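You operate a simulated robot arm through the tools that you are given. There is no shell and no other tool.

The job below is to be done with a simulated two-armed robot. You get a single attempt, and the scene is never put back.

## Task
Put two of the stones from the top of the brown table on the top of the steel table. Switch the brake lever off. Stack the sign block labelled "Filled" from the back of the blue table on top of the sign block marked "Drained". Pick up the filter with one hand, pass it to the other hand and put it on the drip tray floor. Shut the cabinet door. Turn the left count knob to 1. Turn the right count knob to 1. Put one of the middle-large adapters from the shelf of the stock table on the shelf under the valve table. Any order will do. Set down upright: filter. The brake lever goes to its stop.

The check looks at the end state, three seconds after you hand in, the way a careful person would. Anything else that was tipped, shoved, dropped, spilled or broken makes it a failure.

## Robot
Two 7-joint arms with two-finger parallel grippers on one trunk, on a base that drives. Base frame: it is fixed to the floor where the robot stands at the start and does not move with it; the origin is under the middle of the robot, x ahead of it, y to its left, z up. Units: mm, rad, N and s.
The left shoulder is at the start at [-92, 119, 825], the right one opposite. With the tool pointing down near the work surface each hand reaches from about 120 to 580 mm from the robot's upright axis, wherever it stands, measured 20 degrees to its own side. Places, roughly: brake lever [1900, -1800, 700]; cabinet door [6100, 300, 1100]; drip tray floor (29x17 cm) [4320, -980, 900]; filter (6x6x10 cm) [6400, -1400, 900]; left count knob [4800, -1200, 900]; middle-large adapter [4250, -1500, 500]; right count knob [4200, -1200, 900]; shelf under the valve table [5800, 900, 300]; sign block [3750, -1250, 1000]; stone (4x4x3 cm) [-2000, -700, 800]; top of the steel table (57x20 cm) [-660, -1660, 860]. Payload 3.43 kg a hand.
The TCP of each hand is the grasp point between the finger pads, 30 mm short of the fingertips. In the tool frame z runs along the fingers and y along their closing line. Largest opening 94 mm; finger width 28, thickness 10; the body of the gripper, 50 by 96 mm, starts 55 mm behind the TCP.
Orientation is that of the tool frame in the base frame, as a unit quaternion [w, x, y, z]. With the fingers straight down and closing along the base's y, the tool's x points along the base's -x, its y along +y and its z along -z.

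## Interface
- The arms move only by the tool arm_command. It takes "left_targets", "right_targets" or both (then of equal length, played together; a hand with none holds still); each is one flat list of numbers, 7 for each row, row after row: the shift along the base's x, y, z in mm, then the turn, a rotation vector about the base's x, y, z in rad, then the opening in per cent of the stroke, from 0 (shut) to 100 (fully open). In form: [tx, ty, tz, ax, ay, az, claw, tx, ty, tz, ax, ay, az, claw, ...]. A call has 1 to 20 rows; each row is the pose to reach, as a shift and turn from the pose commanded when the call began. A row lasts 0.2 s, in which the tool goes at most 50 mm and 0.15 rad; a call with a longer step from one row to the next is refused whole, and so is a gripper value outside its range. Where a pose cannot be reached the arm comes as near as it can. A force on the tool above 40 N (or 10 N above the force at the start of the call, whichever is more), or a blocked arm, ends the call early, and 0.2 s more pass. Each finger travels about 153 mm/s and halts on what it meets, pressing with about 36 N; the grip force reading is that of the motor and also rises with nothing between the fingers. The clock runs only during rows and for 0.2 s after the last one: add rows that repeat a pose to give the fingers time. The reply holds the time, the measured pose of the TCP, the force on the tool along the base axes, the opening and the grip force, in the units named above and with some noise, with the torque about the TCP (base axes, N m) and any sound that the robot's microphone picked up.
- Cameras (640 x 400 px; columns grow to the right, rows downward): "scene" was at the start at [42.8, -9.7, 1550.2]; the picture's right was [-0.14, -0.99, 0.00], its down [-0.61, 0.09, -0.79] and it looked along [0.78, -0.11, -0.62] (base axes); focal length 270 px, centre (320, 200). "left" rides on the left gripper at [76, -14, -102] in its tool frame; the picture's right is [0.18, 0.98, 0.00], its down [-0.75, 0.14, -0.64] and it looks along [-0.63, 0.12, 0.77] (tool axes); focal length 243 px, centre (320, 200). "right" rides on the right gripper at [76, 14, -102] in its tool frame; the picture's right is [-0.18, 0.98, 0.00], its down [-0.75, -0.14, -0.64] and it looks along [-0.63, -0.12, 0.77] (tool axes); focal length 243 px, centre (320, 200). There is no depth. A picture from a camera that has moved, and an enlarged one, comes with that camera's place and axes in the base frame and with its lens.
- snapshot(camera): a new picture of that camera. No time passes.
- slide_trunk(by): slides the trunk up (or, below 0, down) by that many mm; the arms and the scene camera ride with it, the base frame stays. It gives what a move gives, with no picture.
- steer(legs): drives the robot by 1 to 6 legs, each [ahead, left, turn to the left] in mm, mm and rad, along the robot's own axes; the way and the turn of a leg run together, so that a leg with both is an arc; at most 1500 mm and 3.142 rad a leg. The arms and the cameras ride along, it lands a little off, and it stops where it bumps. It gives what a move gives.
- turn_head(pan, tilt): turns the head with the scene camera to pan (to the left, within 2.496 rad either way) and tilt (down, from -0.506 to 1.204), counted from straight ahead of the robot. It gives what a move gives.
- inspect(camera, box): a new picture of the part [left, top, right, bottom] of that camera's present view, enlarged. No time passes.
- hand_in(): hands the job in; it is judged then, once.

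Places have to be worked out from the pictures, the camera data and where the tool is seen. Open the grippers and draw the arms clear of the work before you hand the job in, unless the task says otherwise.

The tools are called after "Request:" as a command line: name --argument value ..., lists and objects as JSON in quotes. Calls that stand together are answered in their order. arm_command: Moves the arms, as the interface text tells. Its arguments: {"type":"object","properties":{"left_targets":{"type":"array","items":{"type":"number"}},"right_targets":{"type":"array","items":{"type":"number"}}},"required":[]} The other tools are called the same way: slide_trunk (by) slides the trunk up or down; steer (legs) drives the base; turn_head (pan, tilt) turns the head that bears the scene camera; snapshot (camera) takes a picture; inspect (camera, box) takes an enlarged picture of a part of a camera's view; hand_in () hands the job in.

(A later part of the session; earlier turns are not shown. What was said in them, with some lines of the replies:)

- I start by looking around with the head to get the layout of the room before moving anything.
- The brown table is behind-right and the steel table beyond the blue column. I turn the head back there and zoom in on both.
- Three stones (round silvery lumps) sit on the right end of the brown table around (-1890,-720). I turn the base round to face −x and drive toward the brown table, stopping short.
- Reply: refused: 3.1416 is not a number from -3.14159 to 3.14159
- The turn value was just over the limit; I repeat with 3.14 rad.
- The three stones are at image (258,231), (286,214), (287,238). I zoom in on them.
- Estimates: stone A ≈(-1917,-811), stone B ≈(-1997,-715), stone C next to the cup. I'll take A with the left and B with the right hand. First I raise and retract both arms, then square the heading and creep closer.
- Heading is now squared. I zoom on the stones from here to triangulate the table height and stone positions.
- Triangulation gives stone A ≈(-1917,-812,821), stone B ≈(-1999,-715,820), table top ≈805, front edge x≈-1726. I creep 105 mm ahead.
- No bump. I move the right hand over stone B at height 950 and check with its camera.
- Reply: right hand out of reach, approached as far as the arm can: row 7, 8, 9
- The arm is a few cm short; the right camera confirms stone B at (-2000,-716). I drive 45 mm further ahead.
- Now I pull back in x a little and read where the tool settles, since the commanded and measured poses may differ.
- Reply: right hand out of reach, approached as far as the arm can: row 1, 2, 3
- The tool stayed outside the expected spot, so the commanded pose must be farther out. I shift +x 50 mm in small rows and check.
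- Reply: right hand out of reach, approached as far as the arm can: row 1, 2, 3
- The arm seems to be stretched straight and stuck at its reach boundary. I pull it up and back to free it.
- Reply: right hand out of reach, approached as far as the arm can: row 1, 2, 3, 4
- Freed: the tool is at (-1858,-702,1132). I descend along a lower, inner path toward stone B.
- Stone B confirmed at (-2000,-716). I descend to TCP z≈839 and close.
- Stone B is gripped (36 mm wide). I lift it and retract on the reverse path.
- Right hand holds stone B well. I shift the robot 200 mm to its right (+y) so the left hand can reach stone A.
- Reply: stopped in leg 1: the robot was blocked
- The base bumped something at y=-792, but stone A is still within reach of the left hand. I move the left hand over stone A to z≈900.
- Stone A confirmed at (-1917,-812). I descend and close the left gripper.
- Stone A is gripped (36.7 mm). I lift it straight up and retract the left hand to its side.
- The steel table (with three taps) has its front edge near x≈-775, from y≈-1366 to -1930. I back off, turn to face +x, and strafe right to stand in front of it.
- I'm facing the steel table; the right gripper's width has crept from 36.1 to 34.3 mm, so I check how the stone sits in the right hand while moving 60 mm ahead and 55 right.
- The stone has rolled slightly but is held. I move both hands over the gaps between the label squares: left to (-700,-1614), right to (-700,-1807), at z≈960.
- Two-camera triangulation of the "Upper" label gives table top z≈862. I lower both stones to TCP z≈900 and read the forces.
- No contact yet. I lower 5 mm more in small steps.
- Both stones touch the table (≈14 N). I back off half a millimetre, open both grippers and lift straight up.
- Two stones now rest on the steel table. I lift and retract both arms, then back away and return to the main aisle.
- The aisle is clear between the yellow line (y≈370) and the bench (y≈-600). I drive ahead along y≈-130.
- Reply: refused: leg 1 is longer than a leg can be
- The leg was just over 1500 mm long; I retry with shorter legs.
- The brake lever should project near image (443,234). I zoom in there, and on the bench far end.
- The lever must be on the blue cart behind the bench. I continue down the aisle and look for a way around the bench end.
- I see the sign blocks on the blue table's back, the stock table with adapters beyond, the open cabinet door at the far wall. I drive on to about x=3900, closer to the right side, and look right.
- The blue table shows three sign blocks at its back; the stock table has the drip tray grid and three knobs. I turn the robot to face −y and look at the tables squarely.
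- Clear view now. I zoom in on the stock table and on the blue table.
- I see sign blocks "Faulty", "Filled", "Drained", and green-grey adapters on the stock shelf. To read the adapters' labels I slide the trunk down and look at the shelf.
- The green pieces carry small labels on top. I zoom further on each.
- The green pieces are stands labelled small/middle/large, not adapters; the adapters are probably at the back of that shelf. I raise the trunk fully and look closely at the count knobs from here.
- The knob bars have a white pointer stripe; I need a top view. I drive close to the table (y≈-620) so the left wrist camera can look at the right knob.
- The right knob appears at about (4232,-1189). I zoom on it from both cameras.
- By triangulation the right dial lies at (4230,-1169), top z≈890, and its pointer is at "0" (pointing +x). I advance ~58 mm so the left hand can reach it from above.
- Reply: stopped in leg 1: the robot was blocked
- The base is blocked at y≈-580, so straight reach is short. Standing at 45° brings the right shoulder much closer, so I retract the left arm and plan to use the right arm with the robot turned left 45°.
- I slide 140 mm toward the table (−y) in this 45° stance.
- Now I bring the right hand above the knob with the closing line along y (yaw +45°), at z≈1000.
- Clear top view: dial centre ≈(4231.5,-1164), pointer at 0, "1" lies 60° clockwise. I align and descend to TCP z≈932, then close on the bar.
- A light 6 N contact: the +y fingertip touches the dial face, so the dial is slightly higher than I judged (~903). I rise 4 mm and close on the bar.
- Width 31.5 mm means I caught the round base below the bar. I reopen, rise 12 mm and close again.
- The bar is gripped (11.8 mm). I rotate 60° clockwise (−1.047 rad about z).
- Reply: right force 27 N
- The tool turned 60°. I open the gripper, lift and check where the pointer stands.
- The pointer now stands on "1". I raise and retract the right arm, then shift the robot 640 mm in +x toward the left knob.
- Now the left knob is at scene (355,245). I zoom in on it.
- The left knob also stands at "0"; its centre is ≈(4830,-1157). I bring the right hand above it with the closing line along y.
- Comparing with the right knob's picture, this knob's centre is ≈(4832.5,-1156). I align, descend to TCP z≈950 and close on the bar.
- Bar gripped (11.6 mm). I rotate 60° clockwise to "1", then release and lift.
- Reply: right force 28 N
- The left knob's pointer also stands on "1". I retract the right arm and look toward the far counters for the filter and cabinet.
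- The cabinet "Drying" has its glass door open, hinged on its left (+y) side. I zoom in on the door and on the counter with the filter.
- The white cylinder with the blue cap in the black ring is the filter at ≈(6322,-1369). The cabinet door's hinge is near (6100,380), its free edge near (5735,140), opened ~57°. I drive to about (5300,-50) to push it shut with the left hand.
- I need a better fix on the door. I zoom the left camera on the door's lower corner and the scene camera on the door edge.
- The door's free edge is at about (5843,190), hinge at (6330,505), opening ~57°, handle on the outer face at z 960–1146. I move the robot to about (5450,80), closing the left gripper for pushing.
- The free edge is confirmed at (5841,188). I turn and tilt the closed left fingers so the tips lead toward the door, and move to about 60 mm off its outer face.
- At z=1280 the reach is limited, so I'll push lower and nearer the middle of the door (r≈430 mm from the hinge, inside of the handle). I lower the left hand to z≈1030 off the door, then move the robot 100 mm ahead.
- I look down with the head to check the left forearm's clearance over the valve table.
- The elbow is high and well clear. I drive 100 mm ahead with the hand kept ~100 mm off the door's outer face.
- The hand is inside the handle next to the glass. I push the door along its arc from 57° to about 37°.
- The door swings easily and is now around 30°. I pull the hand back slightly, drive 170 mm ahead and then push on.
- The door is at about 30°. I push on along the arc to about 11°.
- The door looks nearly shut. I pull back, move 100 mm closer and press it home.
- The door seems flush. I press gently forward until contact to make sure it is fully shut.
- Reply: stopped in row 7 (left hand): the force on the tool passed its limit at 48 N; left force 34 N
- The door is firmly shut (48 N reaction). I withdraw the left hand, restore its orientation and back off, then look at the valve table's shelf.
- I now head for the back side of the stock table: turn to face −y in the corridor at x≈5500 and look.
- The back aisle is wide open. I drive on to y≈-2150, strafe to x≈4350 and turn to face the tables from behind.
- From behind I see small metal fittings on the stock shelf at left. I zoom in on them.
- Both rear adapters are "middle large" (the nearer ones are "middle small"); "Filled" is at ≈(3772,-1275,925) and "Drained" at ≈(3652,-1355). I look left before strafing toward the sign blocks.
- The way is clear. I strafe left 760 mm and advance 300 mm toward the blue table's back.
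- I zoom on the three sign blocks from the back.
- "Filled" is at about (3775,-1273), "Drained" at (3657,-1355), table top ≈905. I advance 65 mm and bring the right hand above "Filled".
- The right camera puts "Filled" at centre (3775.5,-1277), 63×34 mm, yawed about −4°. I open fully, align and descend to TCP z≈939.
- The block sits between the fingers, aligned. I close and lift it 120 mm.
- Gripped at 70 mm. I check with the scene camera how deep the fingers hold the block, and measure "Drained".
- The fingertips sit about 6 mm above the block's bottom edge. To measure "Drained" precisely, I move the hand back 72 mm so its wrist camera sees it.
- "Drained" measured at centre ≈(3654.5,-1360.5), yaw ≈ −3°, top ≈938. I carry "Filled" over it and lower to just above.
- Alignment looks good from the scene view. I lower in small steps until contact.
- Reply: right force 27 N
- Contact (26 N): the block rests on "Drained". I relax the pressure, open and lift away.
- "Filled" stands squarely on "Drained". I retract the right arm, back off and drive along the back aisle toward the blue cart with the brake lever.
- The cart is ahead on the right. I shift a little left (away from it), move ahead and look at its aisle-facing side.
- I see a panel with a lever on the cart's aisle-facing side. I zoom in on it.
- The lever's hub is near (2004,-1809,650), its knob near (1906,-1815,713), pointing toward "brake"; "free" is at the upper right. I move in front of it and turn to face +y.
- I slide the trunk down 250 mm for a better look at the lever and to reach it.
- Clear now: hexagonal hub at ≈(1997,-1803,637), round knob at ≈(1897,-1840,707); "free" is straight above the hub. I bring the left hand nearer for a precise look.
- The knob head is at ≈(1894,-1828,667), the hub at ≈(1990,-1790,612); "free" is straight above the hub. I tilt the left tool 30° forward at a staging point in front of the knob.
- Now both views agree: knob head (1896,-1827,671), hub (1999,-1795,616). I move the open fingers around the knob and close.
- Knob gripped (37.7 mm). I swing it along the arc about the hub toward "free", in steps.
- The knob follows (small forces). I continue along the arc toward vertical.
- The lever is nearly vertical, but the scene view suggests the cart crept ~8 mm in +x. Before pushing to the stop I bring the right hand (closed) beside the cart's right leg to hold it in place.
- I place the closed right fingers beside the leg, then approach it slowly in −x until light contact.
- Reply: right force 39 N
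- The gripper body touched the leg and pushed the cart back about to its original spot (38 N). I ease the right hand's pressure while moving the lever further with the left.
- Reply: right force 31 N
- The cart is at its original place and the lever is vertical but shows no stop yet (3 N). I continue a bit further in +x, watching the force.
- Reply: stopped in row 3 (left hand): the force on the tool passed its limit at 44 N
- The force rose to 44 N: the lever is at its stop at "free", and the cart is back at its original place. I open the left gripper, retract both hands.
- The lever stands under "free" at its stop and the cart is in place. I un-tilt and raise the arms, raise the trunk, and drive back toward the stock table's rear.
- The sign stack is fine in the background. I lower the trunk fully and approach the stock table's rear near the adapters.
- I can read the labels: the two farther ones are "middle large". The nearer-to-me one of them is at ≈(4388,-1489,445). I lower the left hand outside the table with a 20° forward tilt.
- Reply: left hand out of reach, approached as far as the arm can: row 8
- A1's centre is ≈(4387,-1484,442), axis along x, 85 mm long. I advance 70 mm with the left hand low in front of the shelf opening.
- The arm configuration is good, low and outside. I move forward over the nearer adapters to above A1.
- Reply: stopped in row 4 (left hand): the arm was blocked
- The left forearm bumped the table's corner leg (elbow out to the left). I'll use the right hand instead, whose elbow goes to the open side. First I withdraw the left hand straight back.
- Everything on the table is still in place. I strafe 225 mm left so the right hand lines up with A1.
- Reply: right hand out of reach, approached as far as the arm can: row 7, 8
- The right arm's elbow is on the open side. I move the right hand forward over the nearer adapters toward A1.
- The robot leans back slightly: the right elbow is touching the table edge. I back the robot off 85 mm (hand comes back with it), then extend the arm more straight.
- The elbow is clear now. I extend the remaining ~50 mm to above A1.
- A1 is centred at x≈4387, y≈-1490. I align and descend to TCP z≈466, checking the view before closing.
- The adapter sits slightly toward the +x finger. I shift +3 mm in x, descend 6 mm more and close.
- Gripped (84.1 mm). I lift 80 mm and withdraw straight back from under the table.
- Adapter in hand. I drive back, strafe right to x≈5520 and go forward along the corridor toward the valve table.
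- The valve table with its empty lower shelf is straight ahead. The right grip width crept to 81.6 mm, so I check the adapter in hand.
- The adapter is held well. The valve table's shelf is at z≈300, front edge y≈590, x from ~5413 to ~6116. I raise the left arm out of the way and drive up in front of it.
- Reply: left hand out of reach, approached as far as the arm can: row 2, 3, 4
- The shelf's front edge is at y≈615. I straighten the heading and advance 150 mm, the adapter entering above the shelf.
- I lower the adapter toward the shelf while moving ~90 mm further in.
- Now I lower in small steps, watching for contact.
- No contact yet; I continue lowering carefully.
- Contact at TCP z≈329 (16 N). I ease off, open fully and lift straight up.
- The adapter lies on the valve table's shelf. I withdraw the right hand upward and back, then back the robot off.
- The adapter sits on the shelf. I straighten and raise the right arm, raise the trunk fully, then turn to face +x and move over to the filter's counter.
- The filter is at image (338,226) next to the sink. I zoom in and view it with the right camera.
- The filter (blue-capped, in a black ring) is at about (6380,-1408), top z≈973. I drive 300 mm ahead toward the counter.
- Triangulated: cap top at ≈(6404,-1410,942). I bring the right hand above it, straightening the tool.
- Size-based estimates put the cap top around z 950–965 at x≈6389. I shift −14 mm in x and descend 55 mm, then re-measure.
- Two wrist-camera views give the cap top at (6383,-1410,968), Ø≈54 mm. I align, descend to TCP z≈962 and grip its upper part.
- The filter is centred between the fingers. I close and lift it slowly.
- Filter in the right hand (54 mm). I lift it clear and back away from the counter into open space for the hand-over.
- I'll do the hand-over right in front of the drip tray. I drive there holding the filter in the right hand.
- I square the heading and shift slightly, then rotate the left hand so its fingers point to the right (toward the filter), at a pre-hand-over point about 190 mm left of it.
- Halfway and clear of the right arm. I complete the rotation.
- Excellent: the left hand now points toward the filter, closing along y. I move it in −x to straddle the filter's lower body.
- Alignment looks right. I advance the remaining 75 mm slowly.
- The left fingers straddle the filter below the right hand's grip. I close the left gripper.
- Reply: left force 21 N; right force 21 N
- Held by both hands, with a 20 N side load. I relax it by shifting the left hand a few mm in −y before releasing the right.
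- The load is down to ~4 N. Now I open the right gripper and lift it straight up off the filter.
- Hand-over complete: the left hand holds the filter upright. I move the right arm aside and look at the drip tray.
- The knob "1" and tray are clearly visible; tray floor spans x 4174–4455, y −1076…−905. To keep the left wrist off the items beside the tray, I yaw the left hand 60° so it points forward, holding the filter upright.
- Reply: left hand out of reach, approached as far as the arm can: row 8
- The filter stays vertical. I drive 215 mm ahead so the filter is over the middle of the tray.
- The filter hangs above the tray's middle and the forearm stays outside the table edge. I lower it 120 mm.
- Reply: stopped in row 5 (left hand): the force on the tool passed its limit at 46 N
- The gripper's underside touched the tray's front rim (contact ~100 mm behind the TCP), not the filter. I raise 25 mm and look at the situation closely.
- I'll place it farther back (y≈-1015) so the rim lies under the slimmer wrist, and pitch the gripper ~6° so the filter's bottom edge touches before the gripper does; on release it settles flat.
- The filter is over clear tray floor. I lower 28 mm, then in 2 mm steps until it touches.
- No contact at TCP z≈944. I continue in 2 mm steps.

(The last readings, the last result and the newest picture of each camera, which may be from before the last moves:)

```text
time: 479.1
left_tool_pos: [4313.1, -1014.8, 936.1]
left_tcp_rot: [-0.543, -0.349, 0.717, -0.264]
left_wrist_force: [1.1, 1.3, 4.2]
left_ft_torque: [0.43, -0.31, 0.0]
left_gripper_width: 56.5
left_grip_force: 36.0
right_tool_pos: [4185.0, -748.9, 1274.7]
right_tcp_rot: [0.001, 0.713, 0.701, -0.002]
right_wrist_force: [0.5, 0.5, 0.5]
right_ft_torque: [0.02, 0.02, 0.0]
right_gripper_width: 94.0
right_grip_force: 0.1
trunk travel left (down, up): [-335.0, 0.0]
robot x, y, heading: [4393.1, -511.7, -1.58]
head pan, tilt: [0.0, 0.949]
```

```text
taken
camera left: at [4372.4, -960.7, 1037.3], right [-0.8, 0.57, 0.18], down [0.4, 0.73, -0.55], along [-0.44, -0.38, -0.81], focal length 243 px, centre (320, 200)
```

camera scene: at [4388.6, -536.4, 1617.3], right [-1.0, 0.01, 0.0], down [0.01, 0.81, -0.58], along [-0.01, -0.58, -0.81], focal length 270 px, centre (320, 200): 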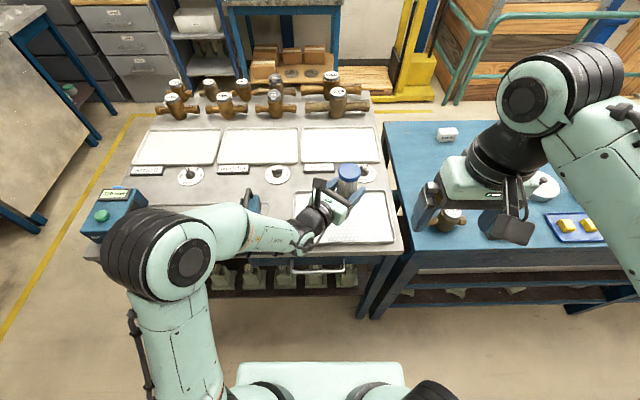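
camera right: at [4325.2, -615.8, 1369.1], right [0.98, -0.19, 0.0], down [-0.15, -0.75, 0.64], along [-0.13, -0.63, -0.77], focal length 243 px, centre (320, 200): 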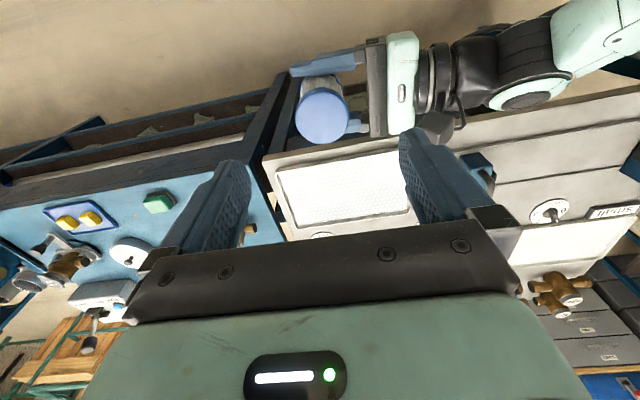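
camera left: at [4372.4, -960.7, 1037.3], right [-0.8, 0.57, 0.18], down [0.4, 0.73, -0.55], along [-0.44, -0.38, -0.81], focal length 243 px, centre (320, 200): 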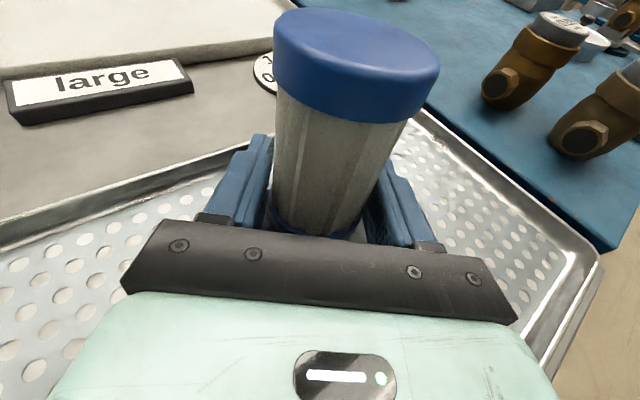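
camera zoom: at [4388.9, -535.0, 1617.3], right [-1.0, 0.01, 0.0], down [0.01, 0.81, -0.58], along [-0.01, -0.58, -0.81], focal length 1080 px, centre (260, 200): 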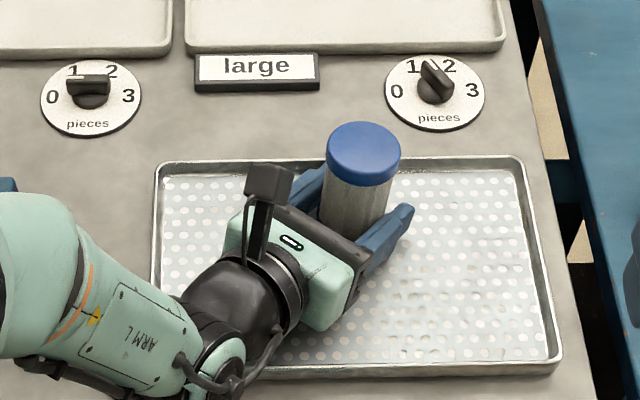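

A light 6 N contact, but the torque shows it is the gripper's underside (~85 mm behind) on the tray floor. I pitch 5° more (rear up), raising first a little, then lower again.

Request:
arm_command --left_targets '[0, 0, 3, 0.034, -0.027, 0, 35, 0, 0, 3, 0.0685, -0.0537, 0, 35, 0, 0, 1.5, 0.0685, -0.0537, 0, 35, 0, 0, 0, 0.0685, -0.0537, 0, 35]'

Request:
arm_command --left_targets '[0, 0, -1, 0, 0, 0, 35, 0, 0, -2, 0, 0, 0, 35]'

```text
time: 480.1
left_tool_pos: [4313.8, -1015.9, 935.5]
left_tcp_rot: [-0.511, -0.36, 0.74, -0.248]
left_wrist_force: [0.3, 0.0, -1.0]
left_ft_torque: [0.01, 0.01, 0.05]
left_gripper_width: 56.5
left_grip_force: 36.2
right_tool_pos: [4184.6, -749.3, 1276.1]
right_tcp_rot: [0.0, 0.713, 0.701, -0.001]
right_wrist_force: [0.2, 0.2, 0.7]
right_ft_torque: [0.01, 0.01, -0.01]
right_gripper_width: 94.1
right_grip_force: 0.1
trunk travel left (down, up): [-335.0, 0.0]
robot x, y, heading: [4387.0, -509.4, -1.581]
head pan, tilt: [0.0, 0.949]
```

```text
time: 480.7
left_tool_pos: [4312.2, -1015.5, 932.8]
left_tcp_rot: [-0.512, -0.36, 0.739, -0.25]
left_wrist_force: [0.6, -0.4, 1.0]
left_ft_torque: [-0.05, 0.03, 0.02]
left_gripper_width: 56.6
left_grip_force: 35.7
right_tool_pos: [4183.9, -749.4, 1275.3]
right_tcp_rot: [0.0, 0.712, 0.702, -0.001]
right_wrist_force: [-0.3, 0.5, 0.1]
right_ft_torque: [0.01, -0.01, 0.01]
right_gripper_width: 94.0
right_grip_force: 0.2
trunk travel left (down, up): [-335.0, 0.0]
robot x, y, heading: [4388.3, -512.0, -1.581]
head pan, tilt: [0.0, 0.949]
```

Now the torque sign indicates contact on the filter's front bottom edge. I confirm with 1 mm more.

Request:
arm_command --left_targets '[0, 0, -0.7, 0, 0, 0, 35, 0, 0, -1.4, 0, 0, 0, 35]'

Request:
inspect --camera "scene" --box '[270, 150, 400, 250]'

```text
time: 481.3
left_tool_pos: [4310.8, -1015.2, 933.7]
left_tcp_rot: [-0.512, -0.36, 0.739, -0.25]
left_wrist_force: [3.4, 1.2, 7.8]
left_ft_torque: [-0.15, 0.08, 0.02]
left_gripper_width: 56.6
left_grip_force: 35.7
right_tool_pos: [4185.0, -748.3, 1275.4]
right_tcp_rot: [0.001, 0.713, 0.701, -0.002]
right_wrist_force: [0.0, 0.3, -0.3]
right_ft_torque: [-0.03, 0.02, -0.01]
right_gripper_width: 94.1
right_grip_force: 0.0
trunk travel left (down, up): [-335.0, 0.0]
robot x, y, heading: [4386.9, -512.9, -1.575]
head pan, tilt: [0.0, 0.949]
```

```text
4.00 times, centred on (335, 200) of scene
camera zoom: at [4389.3, -534.7, 1617.3], right [-1.0, 0.01, 0.0], down [0.01, 0.81, -0.58], along [-0.01, -0.58, -0.81], focal length 1080 px, centre (260, 200)
```

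zoom: 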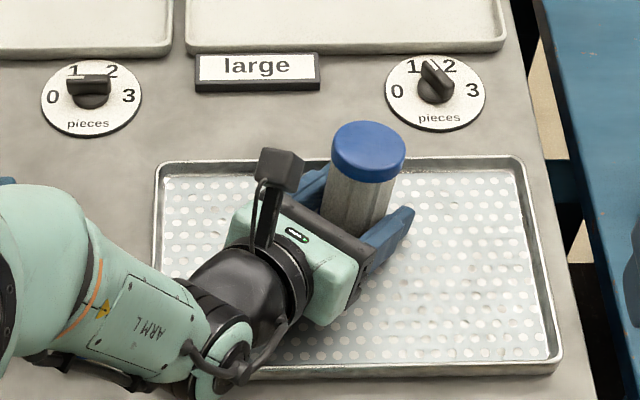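

The filter's bottom edge rests on the tray (≈10 N, tilt ~11°, well below its tipping angle). I open the left gripper so it settles flat.

Request:
arm_command --left_targets '[0, 0, 0.5, 0, 0, 0, 35, 0, 0, 0.5, 0, 0, 0, 64, 0, 0, 0.5, 0, 0, 0, 72, 0, 0, 0.5, 0, 0, 0, 85, 0, 0, 0.5, 0, 0, 0, 100, 0, 0, 0.5, 0, 0, 0, 100, 0, 0, 0.5, 0, 0, 0, 100]'

Request:
inspect --camera "scene" --box '[270, 150, 400, 250]'

Request:
snapshot --camera "left"

```text
time: 482.9
left_tool_pos: [4312.3, -1014.7, 931.7]
left_tcp_rot: [-0.511, -0.36, 0.74, -0.248]
left_wrist_force: [0.5, 1.7, 0.4]
left_ft_torque: [-0.01, -0.02, 0.07]
left_gripper_width: 93.6
left_grip_force: 0.2
right_tool_pos: [4184.0, -748.7, 1275.4]
right_tcp_rot: [0.001, 0.713, 0.701, -0.001]
right_wrist_force: [0.4, 0.2, 0.5]
right_ft_torque: [0.02, 0.0, -0.03]
right_gripper_width: 94.0
right_grip_force: 0.0
trunk travel left (down, up): [-335.0, 0.0]
robot x, y, heading: [4390.2, -506.7, -1.579]
head pan, tilt: [0.0, 0.949]
```

```text
4.00 times, centred on (335, 200) of scene
camera zoom: at [4388.8, -535.4, 1617.2], right [-1.0, 0.01, 0.0], down [0.01, 0.81, -0.58], along [-0.01, -0.58, -0.81], focal length 1080 px, centre (260, 200)
```

zoom: 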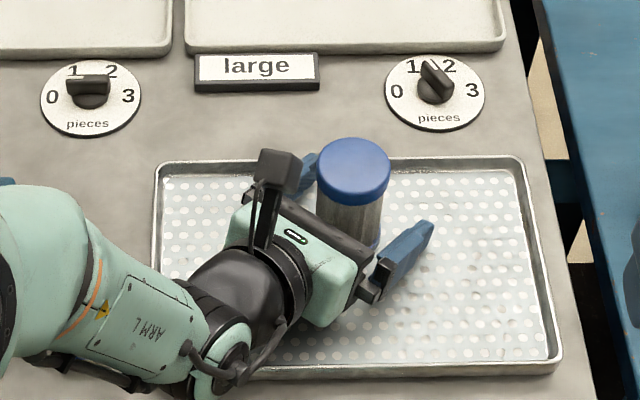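

```text
taken
camera left: at [4366.4, -968.3, 1039.5], right [-0.81, 0.55, 0.17], down [0.42, 0.77, -0.48], along [-0.4, -0.32, -0.86], focal length 243 px, centre (320, 200)
```

left: 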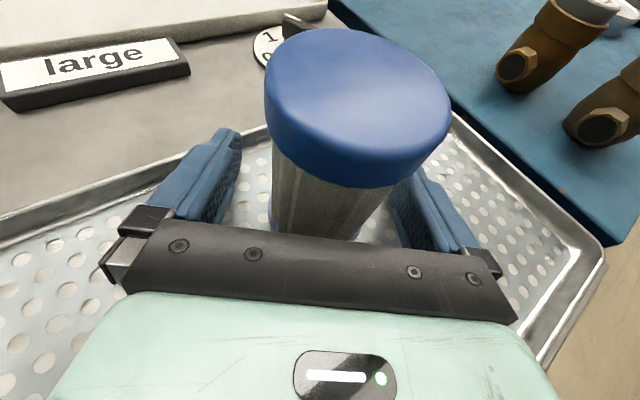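

The filter has settled upright on the tray floor. I withdraw the left gripper straight back along its own axis.

Request:
arm_command --left_targets '[12, 15, 7, 0, 0, 0, 100, 29, 37, 18, 0, 0, 0, 100, 52, 66, 32, 0, 0, 0, 100, 75, 96, 46, 0, 0, 0, 100]'

Request:
snapshot --camera "left"

Request:
inspect --camera "scene" --box '[270, 150, 400, 250]'

```text
time: 483.9
left_tool_pos: [4389.0, -920.7, 978.8]
left_tcp_rot: [-0.512, -0.36, 0.739, -0.25]
left_wrist_force: [-1.0, -0.7, -0.4]
left_ft_torque: [0.01, -0.01, 0.03]
left_gripper_width: 93.9
left_grip_force: 0.0
right_tool_pos: [4184.5, -747.1, 1274.9]
right_tcp_rot: [0.0, 0.712, 0.702, -0.002]
right_wrist_force: [0.6, 0.6, 0.3]
right_ft_torque: [0.0, 0.03, 0.0]
right_gripper_width: 93.9
right_grip_force: 0.1
trunk travel left (down, up): [-335.0, 0.0]
robot x, y, heading: [4388.1, -510.5, -1.579]
head pan, tilt: [0.0, 0.949]
```

```text
taken
camera left: at [4442.8, -873.4, 1085.9], right [-0.81, 0.56, 0.17], down [0.42, 0.77, -0.48], along [-0.4, -0.32, -0.86], focal length 243 px, centre (320, 200)
```

left: 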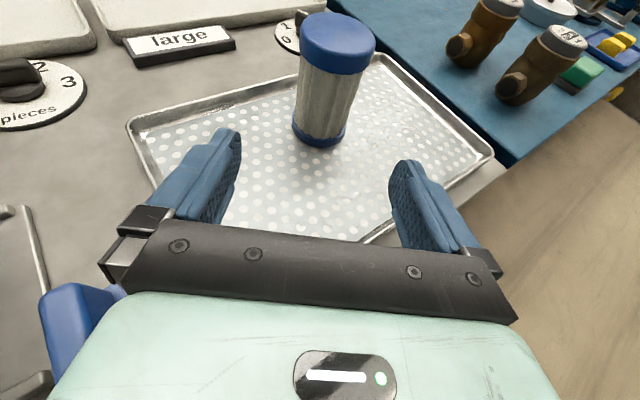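

```text
4.00 times, centred on (335, 200) of scene
camera zoom: at [4389.5, -534.7, 1617.2], right [-1.0, 0.01, 0.0], down [0.01, 0.81, -0.58], along [-0.01, -0.58, -0.81], focal length 1080 px, centre (260, 200)
```

zoom: 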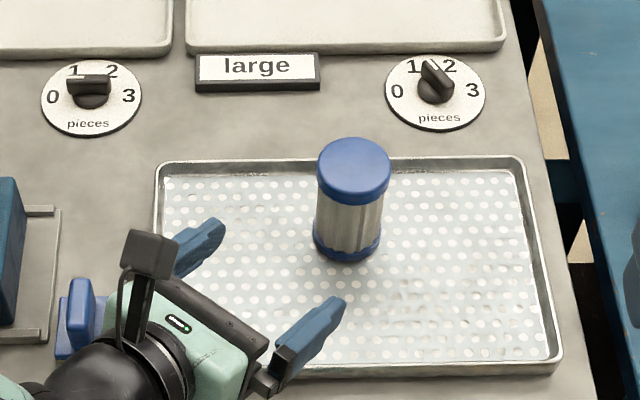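

The filter stands upright in the drip tray. I raise and retract the left arm and back the robot away.

Request:
arm_command --left_targets '[5, 10, 40, 0, 0, 0, 100, 10, 25, 80, 0, 0, 0, 100, 15, 50, 115, 0, 0, 0, 100, 20, 80, 145, 0, 0, 0, 100, 25, 110, 175, 0, 0, 0, 100]'

Request:
steer --legs '[[-300, 0, 0]]'

Request:
turn_head --pan 0 --tilt 0.75

Request:
snapshot --camera "scene"

```text
time: 485.1
left_tool_pos: [4413.9, -816.7, 1160.1]
left_tcp_rot: [-0.511, -0.36, 0.741, -0.248]
left_wrist_force: [-0.1, -0.2, 0.9]
left_ft_torque: [0.01, 0.02, 0.02]
left_gripper_width: 93.9
left_grip_force: 0.0
left hand out of reach, approached as far as the arm can: row 4, 5
right_tool_pos: [4185.6, -747.1, 1275.1]
right_tcp_rot: [0.001, 0.712, 0.702, -0.002]
right_wrist_force: [0.2, 0.0, -0.3]
right_ft_torque: [-0.01, -0.01, 0.01]
right_gripper_width: 94.1
right_grip_force: 0.1
trunk travel left (down, up): [-335.0, 0.0]
robot x, y, heading: [4386.7, -507.1, -1.579]
head pan, tilt: [0.0, 0.949]
```

```text
time: 487.1
left_tool_pos: [4417.2, -532.2, 1160.4]
left_tcp_rot: [-0.51, -0.362, 0.739, -0.25]
left_wrist_force: [-0.3, 0.5, 0.5]
left_ft_torque: [0.01, -0.03, 0.02]
left_gripper_width: 93.9
left_grip_force: 0.1
right_tool_pos: [4187.4, -462.6, 1275.7]
right_tcp_rot: [0.0, 0.711, 0.703, -0.001]
right_wrist_force: [0.4, -0.7, -0.1]
right_ft_torque: [0.0, 0.01, 0.05]
right_gripper_width: 93.8
right_grip_force: 0.1
trunk travel left (down, up): [-335.0, 0.0]
robot x, y, heading: [4392.5, -220.7, -1.573]
head pan, tilt: [0.0, 0.949]
```

```text
time: 487.8
left_tool_pos: [4417.2, -530.8, 1160.3]
left_tcp_rot: [-0.51, -0.363, 0.739, -0.25]
left_wrist_force: [-0.5, 0.0, -0.6]
left_ft_torque: [0.01, -0.03, 0.01]
left_gripper_width: 93.9
left_grip_force: 0.1
right_tool_pos: [4187.6, -462.3, 1275.1]
right_tcp_rot: [0.0, 0.711, 0.703, -0.001]
right_wrist_force: [0.4, 0.3, 0.3]
right_ft_torque: [0.0, -0.02, -0.03]
right_gripper_width: 93.9
right_grip_force: 0.0
trunk travel left (down, up): [-335.0, 0.0]
robot x, y, heading: [4391.1, -223.1, -1.572]
head pan, tilt: [0.0, 0.75]
```

```text
taken
camera scene: at [4390.9, -258.4, 1632.7], right [-1.0, 0.01, 0.0], down [0.0, 0.68, -0.73], along [0.0, -0.73, -0.68], focal length 270 px, centre (320, 200)
```

scene: 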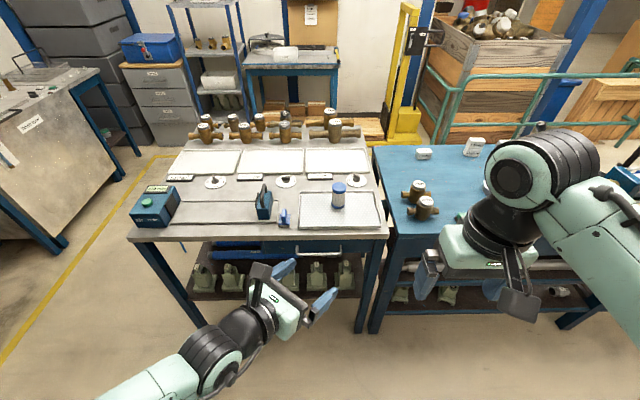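

Now I check the end state: the knobs, the filter, the sign stack and the cabinet door.

Request:
inspect --camera "scene" --box '[120, 130, 400, 250]'

Request:
inspect --camera "scene" --box '[395, 130, 515, 230]'

Request:
inspect --camera "scene" --box '[195, 165, 245, 200]'

Request:
turn_head --pan 1.7 --tilt 0.3

Request:
snapshot --camera "scene"

```text
2.29 times, centred on (260, 190) of scene
camera zoom: at [4390.9, -258.4, 1632.7], right [-1.0, 0.01, 0.0], down [0.0, 0.68, -0.73], along [0.0, -0.73, -0.68], focal length 617 px, centre (457, 223)
```

zoom: 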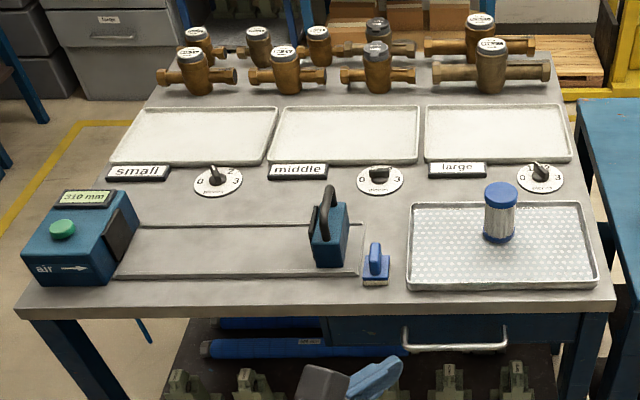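

```text
4.00 times, centred on (455, 180) of scene
camera zoom: at [4390.9, -258.4, 1632.7], right [-1.0, 0.01, 0.0], down [0.0, 0.68, -0.73], along [0.0, -0.73, -0.68], focal length 1080 px, centre (-220, 280)
```

zoom: 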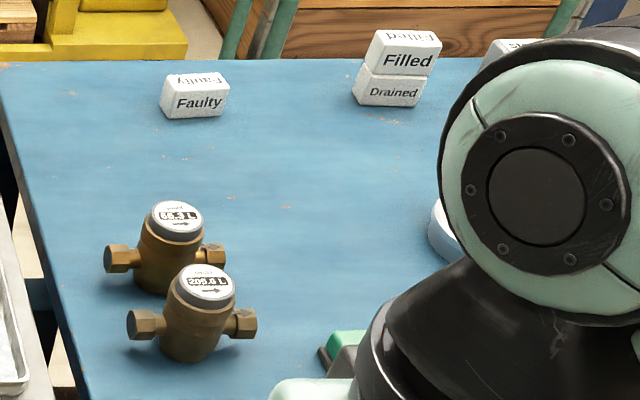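

```text
11.43 times, centred on (220, 182) of scene
camera zoom: at [4390.9, -258.4, 1632.7], right [-1.0, 0.01, 0.0], down [0.0, 0.68, -0.73], along [0.0, -0.73, -0.68], focal length 3087 px, centre (1463, 400)
```

zoom: 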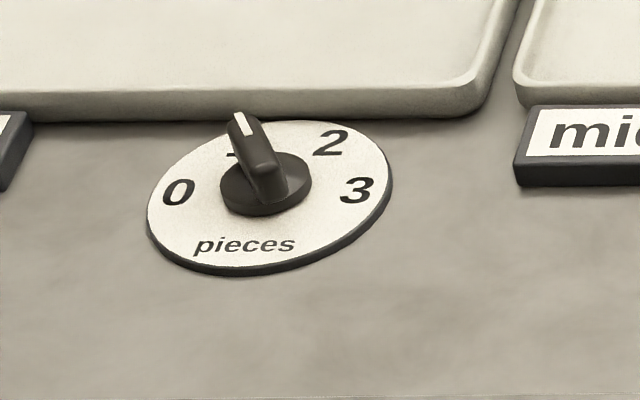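

```text
time: 489.6
left_tool_pos: [4417.3, -531.4, 1159.8]
left_tcp_rot: [-0.51, -0.362, 0.739, -0.249]
left_wrist_force: [-0.1, -0.5, 0.4]
left_ft_torque: [-0.03, -0.01, -0.01]
left_gripper_width: 94.2
left_grip_force: 0.1
right_tool_pos: [4187.8, -462.7, 1275.6]
right_tcp_rot: [0.0, 0.712, 0.702, -0.001]
right_wrist_force: [-0.8, -0.4, 0.4]
right_ft_torque: [0.01, -0.02, 0.01]
right_gripper_width: 94.0
right_grip_force: 0.0
trunk travel left (down, up): [-335.0, 0.0]
robot x, y, heading: [4389.2, -222.9, -1.572]
head pan, tilt: [1.7, 0.3]
```

```text
taken
camera scene: at [4484.0, -164.5, 1673.1], right [0.12, -0.99, 0.0], down [-0.29, -0.04, -0.96], along [0.95, 0.12, -0.3], focal length 270 px, centre (320, 200)
```

scene: 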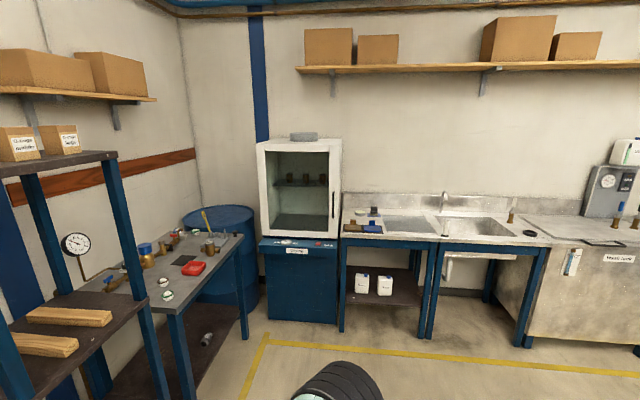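

Request:
inspect --camera "scene" --box '[245, 125, 360, 260]'

Request:
inspect --camera "scene" --box '[150, 290, 290, 400]'

```text
2.96 times, centred on (302, 192) of scene
camera zoom: at [4484.0, -164.5, 1673.1], right [0.12, -0.99, 0.0], down [-0.29, -0.04, -0.96], along [0.95, 0.12, -0.3], focal length 800 px, centre (372, 222)
```

zoom: 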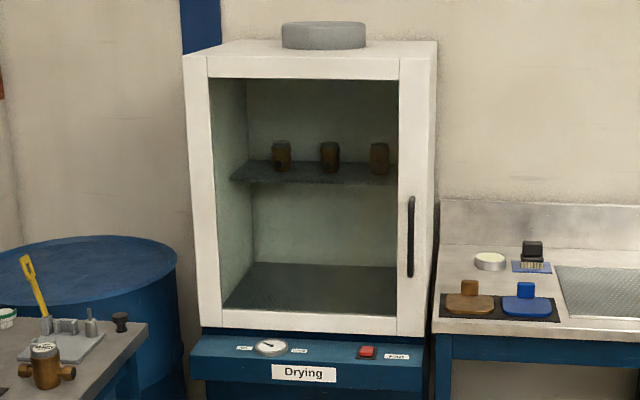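

```text
3.64 times, centred on (220, 345) of scene
camera zoom: at [4484.0, -164.5, 1673.1], right [0.12, -0.99, 0.0], down [-0.29, -0.04, -0.96], along [0.95, 0.12, -0.3], focal length 982 px, centre (684, -327)
```

zoom: 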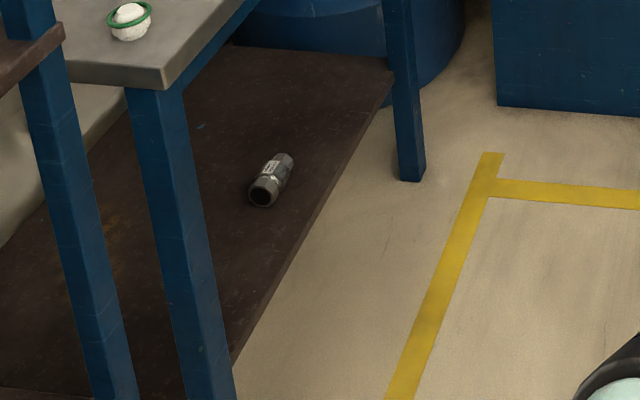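

Everything checks out: the door is flush shut, the adapter is on the valve table's shelf, and the filter is upright in the tray. Both knobs point to 1 and "Filled" sits on "Drained". The lever was at its "free" stop and the two stones were on the steel table when I last saw them. Both grippers are open and clear, so I hand in.

Request:
hand_in

```text
The job is handed in.
```

I finished all eight jobs and handed the work in. At hand-in both grippers were open and both arms were back in the aisle, clear of the tables.

- **Stones:** two stones from the brown table are on the steel table, in the gaps between the label squares.
- **Brake lever:** it is at "free", pushed until it met its stop at about 44 N. I last saw it just after releasing it and did not go back to recheck.
- **Sign blocks:** "Filled" sits squarely on "Drained".
- **Filter:** I picked it up with the right hand, passed it to the left, and it stands upright on the drip tray floor.
- **Cabinet door:** it is shut flush.
- **Count knobs:** left and right both point to 1, within about 5 degrees by eye.
- **Adapter:** one middle-large adapter lies on the shelf under the valve table.

Some contact happened along the way:

- **Cart:** moving the lever shifted the blue cart about 8 mm. I pushed it back to within about 1 mm of where it stood.
- **Stock table:** the left forearm hit a rear leg, and later the right elbow touched the back edge. Nothing on the table looked moved afterwards.
- **Drip tray:** the left gripper pressed on the tray's front rim with about 46 N before I changed the approach. The tray did not visibly shift.
- **Driving:** the robot base also stopped against furniture twice, once at the brown table and once at the front of the stock table.
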